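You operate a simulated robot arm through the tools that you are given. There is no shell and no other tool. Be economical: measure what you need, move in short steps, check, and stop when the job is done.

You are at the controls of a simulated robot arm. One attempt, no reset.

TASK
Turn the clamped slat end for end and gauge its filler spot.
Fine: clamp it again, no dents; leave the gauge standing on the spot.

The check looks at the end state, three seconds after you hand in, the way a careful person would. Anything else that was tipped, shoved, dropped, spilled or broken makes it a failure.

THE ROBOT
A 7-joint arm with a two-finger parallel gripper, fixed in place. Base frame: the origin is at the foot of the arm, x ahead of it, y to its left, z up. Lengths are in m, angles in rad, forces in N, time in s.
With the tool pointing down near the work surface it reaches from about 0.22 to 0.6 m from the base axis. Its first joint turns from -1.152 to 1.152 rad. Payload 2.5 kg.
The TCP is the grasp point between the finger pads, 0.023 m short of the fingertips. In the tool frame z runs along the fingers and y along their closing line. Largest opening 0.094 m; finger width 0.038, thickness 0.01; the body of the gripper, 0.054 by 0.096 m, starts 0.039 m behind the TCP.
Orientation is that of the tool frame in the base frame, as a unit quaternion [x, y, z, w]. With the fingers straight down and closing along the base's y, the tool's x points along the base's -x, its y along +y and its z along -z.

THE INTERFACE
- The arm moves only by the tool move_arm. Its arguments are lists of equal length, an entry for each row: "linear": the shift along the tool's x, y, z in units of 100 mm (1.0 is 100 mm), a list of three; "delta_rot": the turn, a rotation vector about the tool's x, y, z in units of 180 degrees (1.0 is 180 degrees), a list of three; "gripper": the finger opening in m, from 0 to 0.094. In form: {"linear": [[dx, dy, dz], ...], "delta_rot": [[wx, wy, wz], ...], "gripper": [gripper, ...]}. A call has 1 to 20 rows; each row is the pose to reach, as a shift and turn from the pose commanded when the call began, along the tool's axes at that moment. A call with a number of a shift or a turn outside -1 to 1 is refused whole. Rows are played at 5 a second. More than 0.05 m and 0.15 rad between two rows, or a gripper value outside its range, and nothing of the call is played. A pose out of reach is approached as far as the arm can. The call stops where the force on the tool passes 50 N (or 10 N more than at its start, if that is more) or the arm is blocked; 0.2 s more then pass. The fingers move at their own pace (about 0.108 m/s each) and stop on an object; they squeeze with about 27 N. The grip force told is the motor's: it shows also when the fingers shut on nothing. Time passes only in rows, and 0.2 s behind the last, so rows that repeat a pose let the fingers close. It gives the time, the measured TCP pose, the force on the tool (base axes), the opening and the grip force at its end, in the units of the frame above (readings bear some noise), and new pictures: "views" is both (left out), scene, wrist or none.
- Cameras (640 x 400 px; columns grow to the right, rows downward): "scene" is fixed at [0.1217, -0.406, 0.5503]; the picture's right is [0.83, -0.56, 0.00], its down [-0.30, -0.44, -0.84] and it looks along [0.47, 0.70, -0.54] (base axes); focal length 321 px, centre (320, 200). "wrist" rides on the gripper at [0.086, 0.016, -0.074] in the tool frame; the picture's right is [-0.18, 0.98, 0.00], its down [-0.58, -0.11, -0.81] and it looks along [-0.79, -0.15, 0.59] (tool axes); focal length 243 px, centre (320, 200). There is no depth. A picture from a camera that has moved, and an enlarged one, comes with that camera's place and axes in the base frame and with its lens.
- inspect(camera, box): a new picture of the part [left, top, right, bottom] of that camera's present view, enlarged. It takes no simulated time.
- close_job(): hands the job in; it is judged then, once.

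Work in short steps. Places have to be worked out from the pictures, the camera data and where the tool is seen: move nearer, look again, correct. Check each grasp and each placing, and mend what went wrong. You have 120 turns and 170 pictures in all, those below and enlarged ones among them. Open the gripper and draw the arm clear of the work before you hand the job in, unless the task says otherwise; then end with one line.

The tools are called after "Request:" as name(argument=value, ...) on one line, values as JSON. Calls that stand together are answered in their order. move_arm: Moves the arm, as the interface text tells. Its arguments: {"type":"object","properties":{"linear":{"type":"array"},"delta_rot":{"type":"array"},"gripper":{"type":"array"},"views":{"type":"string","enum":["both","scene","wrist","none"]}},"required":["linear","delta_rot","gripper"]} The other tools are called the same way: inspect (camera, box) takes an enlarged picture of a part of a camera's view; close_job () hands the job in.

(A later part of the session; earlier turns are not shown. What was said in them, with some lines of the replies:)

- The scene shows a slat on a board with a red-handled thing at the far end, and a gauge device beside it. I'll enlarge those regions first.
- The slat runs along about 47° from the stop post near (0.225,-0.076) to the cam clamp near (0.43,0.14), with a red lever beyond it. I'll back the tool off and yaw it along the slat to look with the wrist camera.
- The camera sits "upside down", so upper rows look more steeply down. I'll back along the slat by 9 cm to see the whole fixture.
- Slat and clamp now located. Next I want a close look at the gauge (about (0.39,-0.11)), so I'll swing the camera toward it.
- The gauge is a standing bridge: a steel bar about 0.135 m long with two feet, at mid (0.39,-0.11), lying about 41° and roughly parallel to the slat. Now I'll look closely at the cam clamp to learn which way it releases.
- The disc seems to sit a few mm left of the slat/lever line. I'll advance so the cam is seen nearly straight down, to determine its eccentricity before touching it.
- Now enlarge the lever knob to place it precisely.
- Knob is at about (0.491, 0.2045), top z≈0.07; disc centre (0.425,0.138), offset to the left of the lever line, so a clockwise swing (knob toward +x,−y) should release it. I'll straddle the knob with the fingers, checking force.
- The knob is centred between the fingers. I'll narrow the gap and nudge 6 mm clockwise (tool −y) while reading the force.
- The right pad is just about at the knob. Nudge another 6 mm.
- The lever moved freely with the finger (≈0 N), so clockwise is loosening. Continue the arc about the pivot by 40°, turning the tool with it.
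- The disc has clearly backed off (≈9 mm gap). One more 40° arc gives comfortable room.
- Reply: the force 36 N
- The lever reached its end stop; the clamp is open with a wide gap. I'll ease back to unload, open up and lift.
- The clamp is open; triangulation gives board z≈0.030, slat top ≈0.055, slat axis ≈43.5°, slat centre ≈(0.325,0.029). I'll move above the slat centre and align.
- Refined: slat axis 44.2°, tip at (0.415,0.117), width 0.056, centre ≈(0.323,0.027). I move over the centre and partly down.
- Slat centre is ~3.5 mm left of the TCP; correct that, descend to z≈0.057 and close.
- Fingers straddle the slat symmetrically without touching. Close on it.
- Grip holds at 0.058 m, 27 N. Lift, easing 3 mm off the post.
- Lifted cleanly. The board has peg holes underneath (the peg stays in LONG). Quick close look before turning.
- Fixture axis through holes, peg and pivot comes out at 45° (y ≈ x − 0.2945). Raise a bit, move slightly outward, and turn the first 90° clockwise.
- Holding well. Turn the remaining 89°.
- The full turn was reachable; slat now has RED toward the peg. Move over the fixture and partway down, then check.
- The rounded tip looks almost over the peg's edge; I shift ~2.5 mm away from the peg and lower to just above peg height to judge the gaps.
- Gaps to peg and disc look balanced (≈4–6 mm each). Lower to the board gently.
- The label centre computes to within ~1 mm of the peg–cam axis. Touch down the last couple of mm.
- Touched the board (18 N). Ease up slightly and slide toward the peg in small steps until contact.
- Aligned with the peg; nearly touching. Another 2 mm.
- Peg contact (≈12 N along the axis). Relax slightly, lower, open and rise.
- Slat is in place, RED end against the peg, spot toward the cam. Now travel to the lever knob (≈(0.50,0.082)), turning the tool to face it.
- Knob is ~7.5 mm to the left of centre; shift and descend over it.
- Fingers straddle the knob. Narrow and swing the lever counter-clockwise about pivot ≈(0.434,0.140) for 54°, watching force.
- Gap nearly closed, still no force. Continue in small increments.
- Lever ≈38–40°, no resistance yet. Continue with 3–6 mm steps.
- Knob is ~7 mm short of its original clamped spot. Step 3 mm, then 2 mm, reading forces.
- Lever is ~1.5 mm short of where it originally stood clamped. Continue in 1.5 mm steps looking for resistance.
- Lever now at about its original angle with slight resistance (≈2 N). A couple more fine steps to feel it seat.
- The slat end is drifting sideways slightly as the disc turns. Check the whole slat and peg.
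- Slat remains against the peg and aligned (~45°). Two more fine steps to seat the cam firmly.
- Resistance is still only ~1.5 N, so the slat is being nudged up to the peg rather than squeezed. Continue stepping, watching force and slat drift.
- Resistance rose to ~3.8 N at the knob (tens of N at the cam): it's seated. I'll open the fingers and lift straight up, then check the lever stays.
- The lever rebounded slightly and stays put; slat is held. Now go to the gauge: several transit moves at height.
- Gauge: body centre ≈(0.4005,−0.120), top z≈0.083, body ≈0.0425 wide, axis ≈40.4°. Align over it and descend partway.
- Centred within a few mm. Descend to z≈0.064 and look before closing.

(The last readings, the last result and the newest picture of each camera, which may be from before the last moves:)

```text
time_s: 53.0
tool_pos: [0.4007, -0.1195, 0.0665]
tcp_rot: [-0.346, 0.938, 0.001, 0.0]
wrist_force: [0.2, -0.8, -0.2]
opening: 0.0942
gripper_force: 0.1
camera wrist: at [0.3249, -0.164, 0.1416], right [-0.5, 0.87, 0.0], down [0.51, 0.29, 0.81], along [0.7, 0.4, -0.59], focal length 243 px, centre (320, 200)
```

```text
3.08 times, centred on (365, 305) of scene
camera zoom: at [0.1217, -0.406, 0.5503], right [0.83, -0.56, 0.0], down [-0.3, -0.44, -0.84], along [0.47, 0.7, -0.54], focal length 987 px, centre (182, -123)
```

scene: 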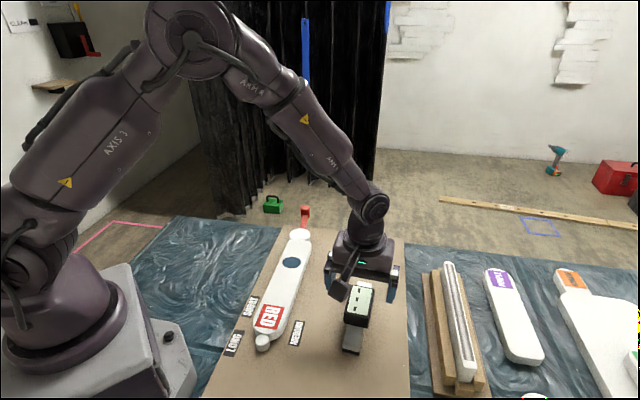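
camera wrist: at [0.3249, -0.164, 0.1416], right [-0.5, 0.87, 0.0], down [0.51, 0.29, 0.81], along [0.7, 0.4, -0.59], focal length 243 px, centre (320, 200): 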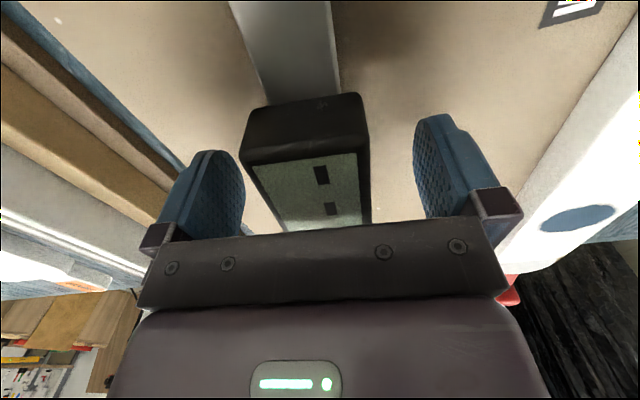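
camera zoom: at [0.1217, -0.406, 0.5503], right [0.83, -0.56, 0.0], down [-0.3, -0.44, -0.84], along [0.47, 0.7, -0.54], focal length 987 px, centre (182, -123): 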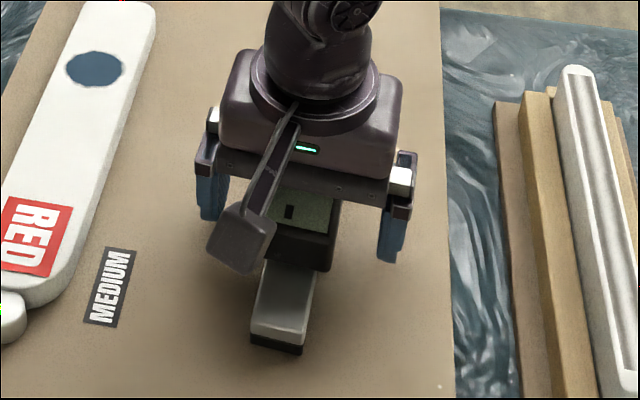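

Body is centred between the pads. Close on it.

Request:
move_arm(linear=[[0, 0, 0.02], [0, 0, 0.02], [0, 0, 0.02], [0, 0, 0.02], [0, 0, 0.02]], delta_rot=[[0, 0, 0], [0, 0, 0], [0, 0, 0], [0, 0, 0], [0, 0, 0]], gripper=[0.075, 0.06, 0.05, 0.035, 0.035], views="wrist")

```text
time_s: 54.2
tool_pos: [0.4004, -0.1193, 0.0658]
tcp_rot: [-0.345, 0.939, -0.001, 0.0]
wrist_force: [0.7, -0.4, 0.6]
opening: 0.0457
gripper_force: 26.8
camera wrist: at [0.3249, -0.1635, 0.1406], right [-0.5, 0.87, 0.0], down [0.51, 0.29, 0.81], along [0.7, 0.4, -0.59], focal length 243 px, centre (320, 200)
```

wrist: 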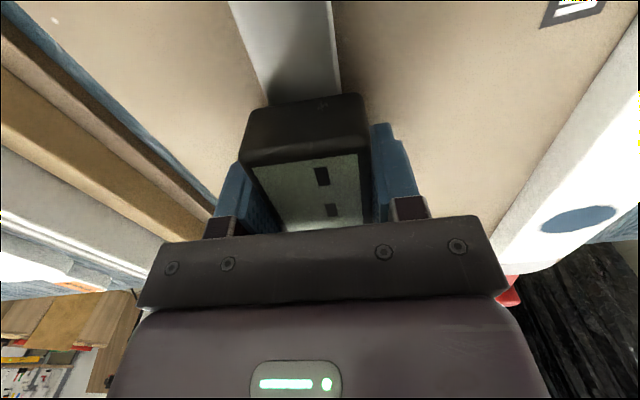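

Gripped at 0.0457 m. Lift straight up, then shift to a spot beside the filler patch so I can measure it with the wrist camera.

Request:
move_arm(linear=[[0, 0, -0.05], [0, 0, -0.3], [0, 0, -0.6], [0, 0, -0.85]], delta_rot=[[0, 0, 0], [0, 0, 0], [0, 0, 0], [0, 0, 0]], gripper=[0.035, 0.035, 0.035, 0.035], views="scene")

Request:
inspect(camera="scene", box=[310, 210, 420, 340])

```text
time_s: 55.2
tool_pos: [0.401, -0.121, 0.15]
tcp_rot: [-0.345, 0.938, -0.001, 0.0]
wrist_force: [-1.3, -0.2, -2.4]
opening: 0.0459
gripper_force: 27.2
```

scene: 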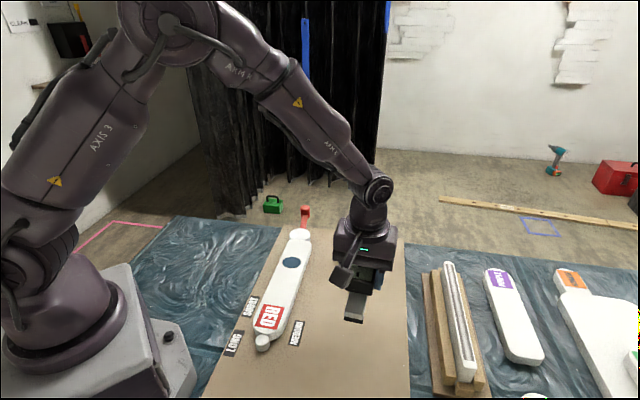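

```text
3.08 times, centred on (365, 275) of scene
camera zoom: at [0.1217, -0.406, 0.5503], right [0.83, -0.56, 0.0], down [-0.3, -0.44, -0.84], along [0.47, 0.7, -0.54], focal length 987 px, centre (182, -31)
```

zoom: 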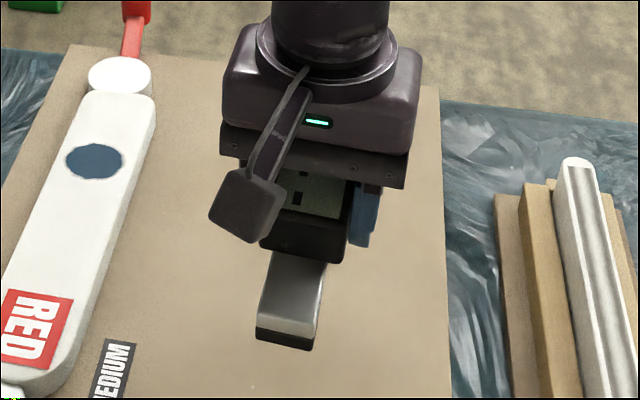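

Gauge is held level. Move beside the patch with yaw 43.6°.

Request:
move_arm(linear=[[-0.3, 0.28, 0], [-0.6, 0.56, 0], [-0.897, 0.838, 0]], delta_rot=[[0, 0, -0.006], [0, 0, -0.012], [0, 0, -0.0183]], gripper=[0.035, 0.035, 0.035], views="wrist")

Request:
inspect(camera="wrist", box=[380, 0, 640, 200])

```text
time_s: 56.0
tool_pos: [0.4147, 0.0006, 0.1504]
tcp_rot: [-0.371, 0.929, 0.0, 0.001]
wrist_force: [-0.2, 0.4, -1.6]
opening: 0.0457
gripper_force: 26.7
camera wrist: at [0.3414, -0.0474, 0.2255], right [-0.54, 0.84, 0.0], down [0.5, 0.32, 0.81], along [0.68, 0.44, -0.59], focal length 243 px, centre (320, 200)
```

wrist: 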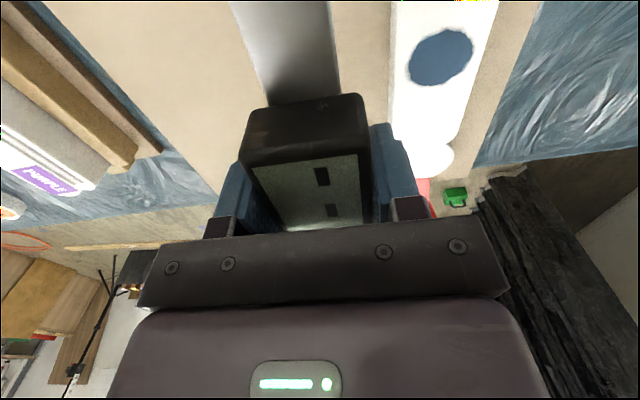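

```text
2.00 times, centred on (510, 100) of wrist
camera zoom: at [0.3414, -0.0474, 0.2255], right [-0.54, 0.84, 0.0], down [0.5, 0.32, 0.81], along [0.68, 0.44, -0.59], focal length 485 px, centre (-60, 400)
```

zoom: 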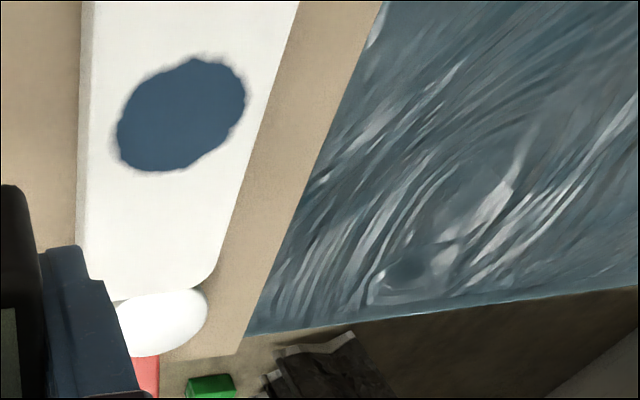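

The patch measures at (u≈0, v≈+0.080) from the TCP. Shift over it, add ~0.7° yaw, and lower partway.

Request:
move_arm(linear=[[0.01, 0.27, 0], [0.02, 0.54, 0], [0.02, 0.8, 0], [0.02, 0.8, 0.2], [0.02, 0.8, 0.45]], delta_rot=[[0, 0, 0], [0, 0, -0.002], [0, 0, -0.004], [0, 0, -0.004], [0, 0, -0.004]], gripper=[0.035, 0.035, 0.035, 0.035, 0.035], views="both")

Request:
inspect(camera="scene", box=[230, 200, 350, 320])

```text
time_s: 57.2
tool_pos: [0.3574, 0.0584, 0.1053]
tcp_rot: [-0.378, 0.926, 0.0, 0.0]
wrist_force: [0.1, -0.1, -1.6]
opening: 0.0457
gripper_force: 26.6
camera wrist: at [0.2856, 0.0092, 0.1793], right [-0.56, 0.83, 0.0], down [0.49, 0.33, 0.81], along [0.67, 0.45, -0.59], focal length 243 px, centre (320, 200)
```

scene: 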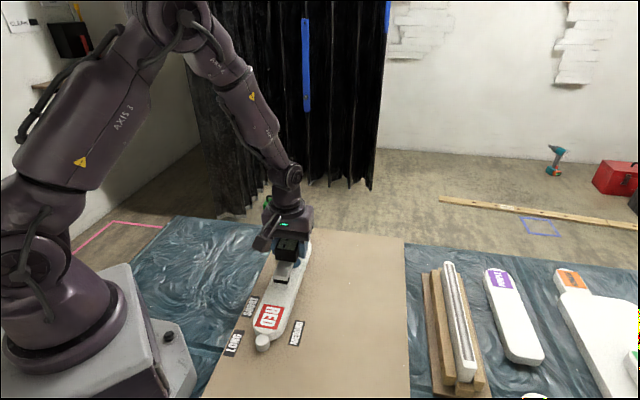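
wrist: 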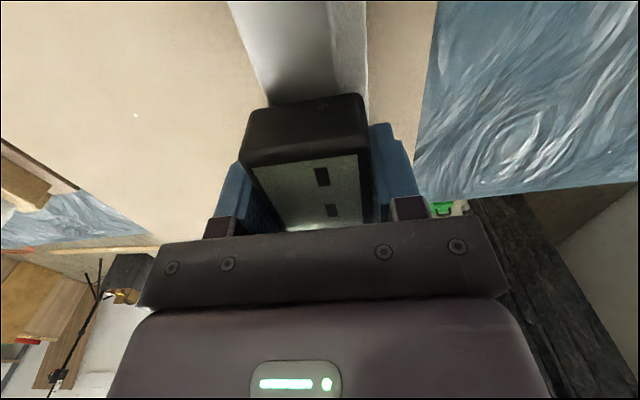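

```text
3.33 times, centred on (290, 260) of scene
camera zoom: at [0.1217, -0.406, 0.5503], right [0.83, -0.56, 0.0], down [-0.3, -0.44, -0.84], along [0.47, 0.7, -0.54], focal length 1069 px, centre (420, 0)
```

zoom: 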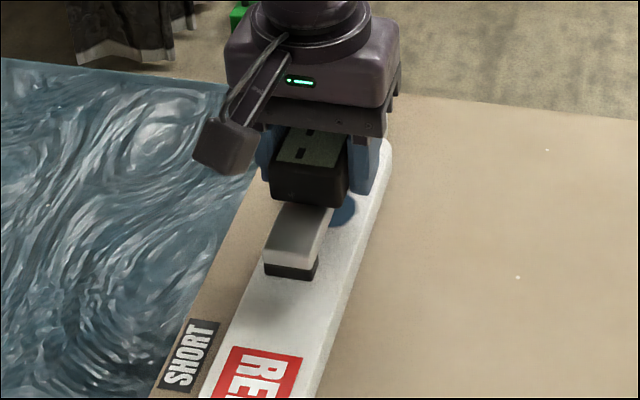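

Alignment checks: bar within ±0.015 of centre and the slat edges ±0.028 – well centred. Lower to near contact.

Request:
move_arm(linear=[[0, 0.008, 0.06], [0, 0.008, 0.12]], delta_rot=[[0, 0, 0.002], [0, 0, 0.003]], gripper=[0.035, 0.035], views="none")

Request:
inspect(camera="scene", box=[260, 210, 340, 310])

```text
time_s: 57.8
tool_pos: [0.3584, 0.0594, 0.0936]
tcp_rot: [-0.374, 0.927, -0.001, -0.001]
wrist_force: [0.6, 0.5, -2.4]
opening: 0.0457
gripper_force: 27.2
```

```text
4.00 times, centred on (300, 260) of scene
camera zoom: at [0.1217, -0.406, 0.5503], right [0.83, -0.56, 0.0], down [-0.3, -0.44, -0.84], along [0.47, 0.7, -0.54], focal length 1283 px, centre (400, -40)
```

zoom: 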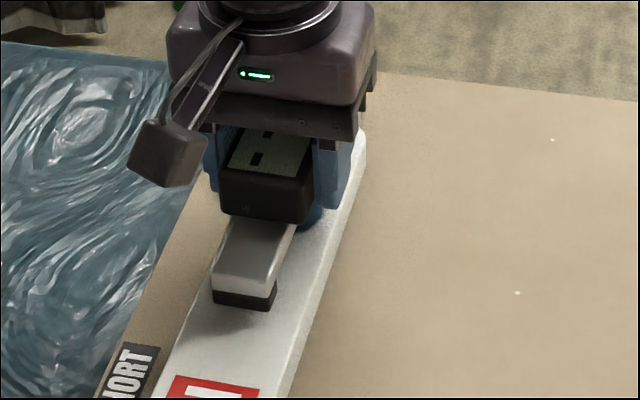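

Request:
move_arm(linear=[[0, 0, 0.015]], delta_rot=[[0, 0, 0]], gripper=[0.035], views="none")

Request:
move_arm(linear=[[0, 0, 0.008]], delta_rot=[[0, 0, 0]], gripper=[0.035], views="none")

```text
time_s: 58.2
tool_pos: [0.3565, 0.0589, 0.0918]
tcp_rot: [-0.373, 0.928, 0.0, 0.0]
wrist_force: [1.0, -0.4, -0.7]
opening: 0.0459
gripper_force: 26.5
```

```text
time_s: 58.6
tool_pos: [0.3564, 0.0598, 0.0905]
tcp_rot: [-0.373, 0.928, -0.001, 0.0]
wrist_force: [-1.1, 0.2, -1.1]
opening: 0.0457
gripper_force: 26.9
```

Request:
move_arm(linear=[[0, 0, 0.006]], delta_rot=[[0, 0, 0]], gripper=[0.035], views="none")

```text
time_s: 59.0
tool_pos: [0.3567, 0.059, 0.09]
tcp_rot: [-0.373, 0.928, 0.001, -0.001]
wrist_force: [0.3, 0.2, -1.5]
opening: 0.0456
gripper_force: 27.1
```

Request:
move_arm(linear=[[0, 0, 0.006]], delta_rot=[[0, 0, 0]], gripper=[0.035], views="none")

Request:
inspect(camera="scene", box=[260, 230, 320, 300])

```text
time_s: 59.4
tool_pos: [0.357, 0.0586, 0.0898]
tcp_rot: [-0.373, 0.928, 0.0, 0.001]
wrist_force: [0.8, -0.8, -0.7]
opening: 0.0458
gripper_force: 26.8
```

```text
5.71 times, centred on (290, 265) of scene
camera zoom: at [0.1217, -0.406, 0.5503], right [0.83, -0.56, 0.0], down [-0.3, -0.44, -0.84], along [0.47, 0.7, -0.54], focal length 1832 px, centre (491, -171)
```

zoom: 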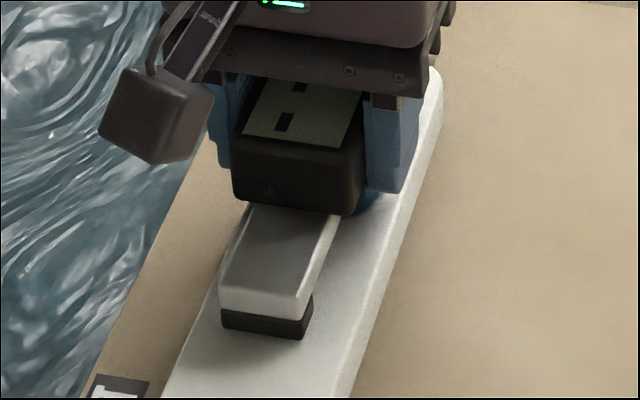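

Request:
move_arm(linear=[[0, 0, 0.008]], delta_rot=[[0, 0, 0]], gripper=[0.035], views="none")

Request:
move_arm(linear=[[0, 0, 0.006]], delta_rot=[[0, 0, 0]], gripper=[0.035], views="none")

```text
time_s: 59.8
tool_pos: [0.3566, 0.0595, 0.0891]
tcp_rot: [-0.373, 0.928, 0.001, 0.001]
wrist_force: [-0.2, 0.3, -2.3]
opening: 0.0459
gripper_force: 26.7
```

```text
time_s: 60.2
tool_pos: [0.3569, 0.06, 0.0889]
tcp_rot: [-0.372, 0.928, 0.0, 0.0]
wrist_force: [0.3, 0.1, -1.5]
opening: 0.0459
gripper_force: 27.4
```

Request:
move_arm(linear=[[0, 0, 0.006]], delta_rot=[[0, 0, 0]], gripper=[0.035], views="none")

Request:
move_arm(linear=[[0, 0, 0.006]], delta_rot=[[0, 0, 0]], gripper=[0.035], views="none")

```text
time_s: 60.6
tool_pos: [0.357, 0.0601, 0.0876]
tcp_rot: [-0.372, 0.928, 0.001, 0.001]
wrist_force: [0.0, 0.4, -1.1]
opening: 0.0457
gripper_force: 27.4
```

```text
time_s: 61.0
tool_pos: [0.3578, 0.06, 0.0881]
tcp_rot: [-0.374, 0.927, 0.0, 0.001]
wrist_force: [-1.5, 0.6, 3.6]
opening: 0.0456
gripper_force: 27.4
```

Contact (+3.6 N). Open gently and look.

Request:
move_arm(linear=[[0, 0, 0], [0, 0, 0], [0, 0, 0], [0, 0, 0], [0, 0, 0]], delta_rot=[[0, 0, 0], [0, 0, 0], [0, 0, 0], [0, 0, 0], [0, 0, 0]], gripper=[0.047, 0.05, 0.06, 0.07, 0.08], views="both")

```text
time_s: 62.2
tool_pos: [0.3567, 0.0597, 0.0878]
tcp_rot: [-0.373, 0.928, 0.0, 0.001]
wrist_force: [0.0, 0.9, -0.4]
opening: 0.0798
gripper_force: 0.1
camera wrist: at [0.2845, 0.0111, 0.1623], right [-0.55, 0.84, 0.0], down [0.49, 0.32, 0.81], along [0.67, 0.44, -0.59], focal length 243 px, centre (320, 200)
```

scene: 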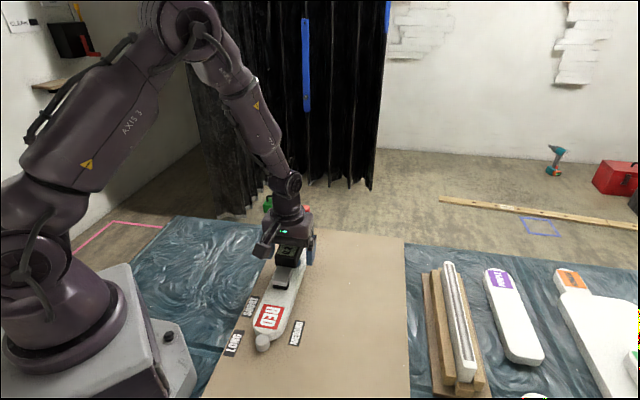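
wrist: 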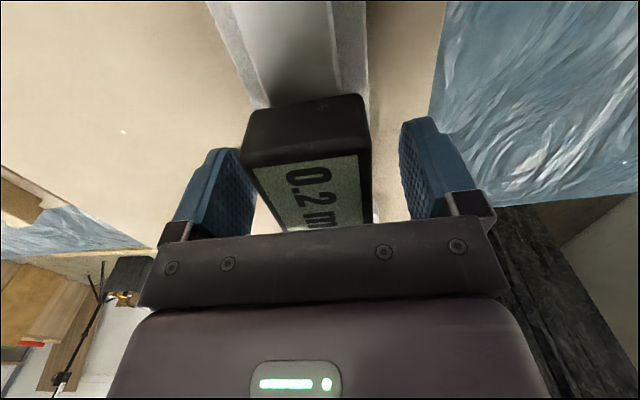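

The gauge now reads "0.2 m…", so it is measuring on the patch. Raise the arm straight up and verify.

Request:
move_arm(linear=[[0, 0, -0.1], [0, 0, -0.3], [0, 0, -0.6], [0, 0, -1.0]], delta_rot=[[0, 0, 0], [0, 0, 0], [0, 0, 0], [0, 0, 0]], gripper=[0.08, 0.085, 0.085, 0.085], views="both")

Request:
inspect(camera="scene", box=[230, 190, 350, 360])

Request:
inspect(camera="wrist", box=[220, 0, 440, 180])

```text
time_s: 63.2
tool_pos: [0.3579, 0.0602, 0.1892]
tcp_rot: [-0.373, 0.928, 0.0, 0.0]
wrist_force: [-0.3, -0.2, 0.7]
opening: 0.085
gripper_force: 0.1
camera wrist: at [0.2851, 0.0115, 0.2639], right [-0.55, 0.84, 0.0], down [0.49, 0.32, 0.81], along [0.67, 0.44, -0.59], focal length 243 px, centre (320, 200)
```

scene: 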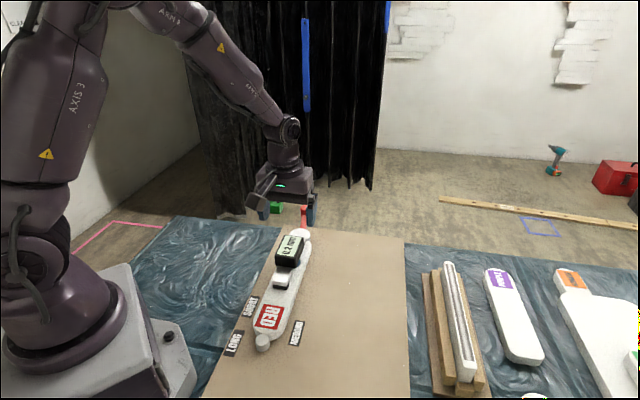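
wrist: 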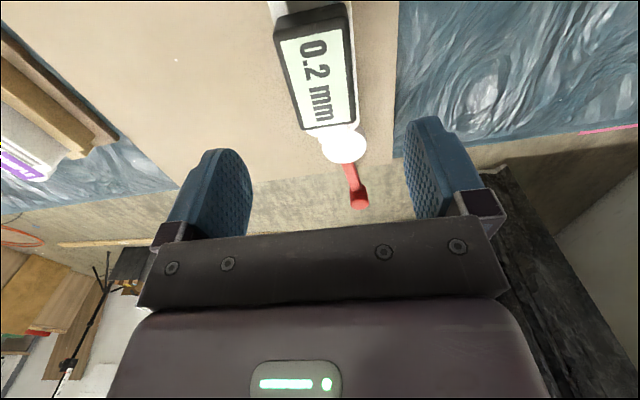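

```text
2.35 times, centred on (290, 275) of scene
camera zoom: at [0.1217, -0.406, 0.5503], right [0.83, -0.56, 0.0], down [-0.3, -0.44, -0.84], along [0.47, 0.7, -0.54], focal length 754 px, centre (391, 24)
```

zoom: 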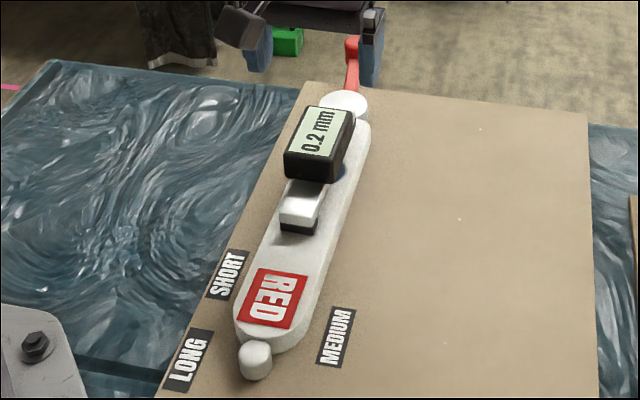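

```text
2.22 times, centred on (330, 90) of wrist
camera zoom: at [0.2851, 0.0115, 0.2639], right [-0.55, 0.84, 0.0], down [0.49, 0.32, 0.81], along [0.67, 0.44, -0.59], focal length 539 px, centre (298, 444)
```

zoom: 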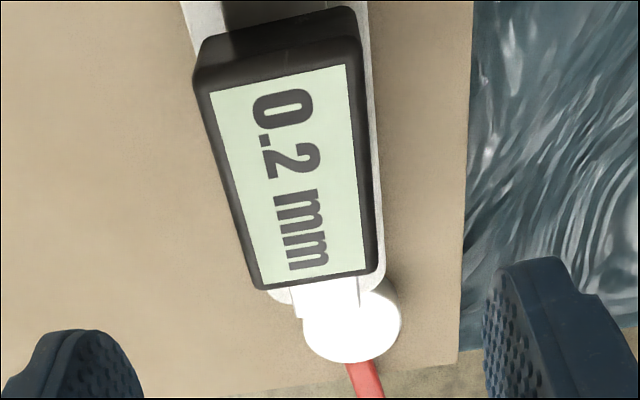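

The gauge stands on the patch reading 0.2 mm; slat is clamped between cam and peg. Draw the arm further up and clear, then final check.

Request:
move_arm(linear=[[0, 0.2, -0.3], [0, 0.5, -0.6], [0, 0.9, -0.9], [0, 0.9, -0.9], [0, 0.9, -0.9]], delta_rot=[[0, 0, 0], [0, 0, 0], [0, 0, 0], [0, 0, 0], [0, 0, 0]], gripper=[0.085, 0.085, 0.085, 0.085, 0.085], views="scene")

Request:
inspect(camera="scene", box=[260, 190, 350, 300])

```text
time_s: 64.4
tool_pos: [0.2934, 0.1244, 0.2781]
tcp_rot: [-0.373, 0.928, 0.0, 0.0]
wrist_force: [0.7, 0.4, 0.1]
opening: 0.0853
gripper_force: 0.0
```

scene: 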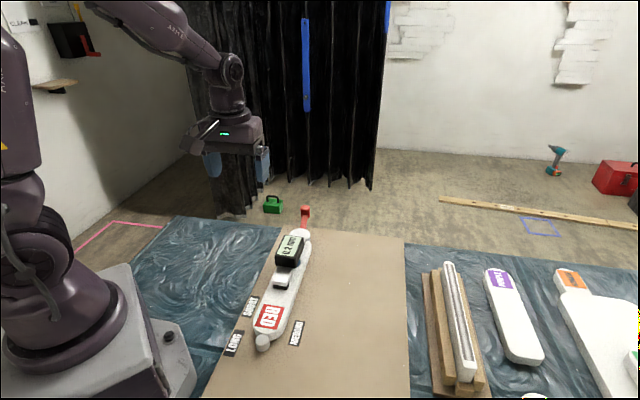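

```text
3.64 times, centred on (305, 245) of scene
camera zoom: at [0.1217, -0.406, 0.5503], right [0.83, -0.56, 0.0], down [-0.3, -0.44, -0.84], along [0.47, 0.7, -0.54], focal length 1166 px, centre (374, 36)
```

zoom: 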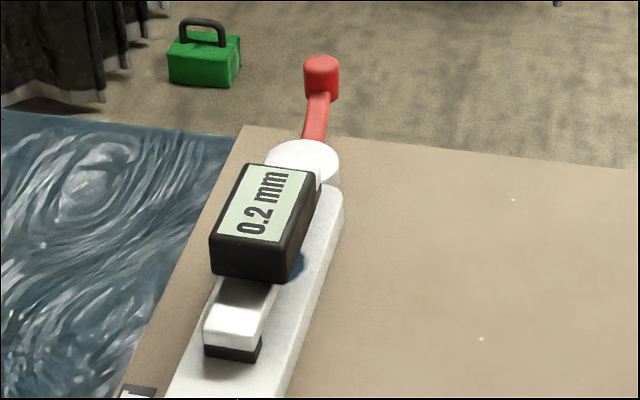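

Everything is stable: the lever hasn't moved, the slat sits against both peg and cam, the gauge stands on the patch, and the arm is clear. Handing in.

Request:
close_job()

```text
The job is handed in.
```

I turned the slat end for end and clamped it again between the peg and the cam; the gauge is standing on the filler spot, reading 0.2 mm. I saw no dents, though I judged how tight the clamp is only from light resistance at the lever.
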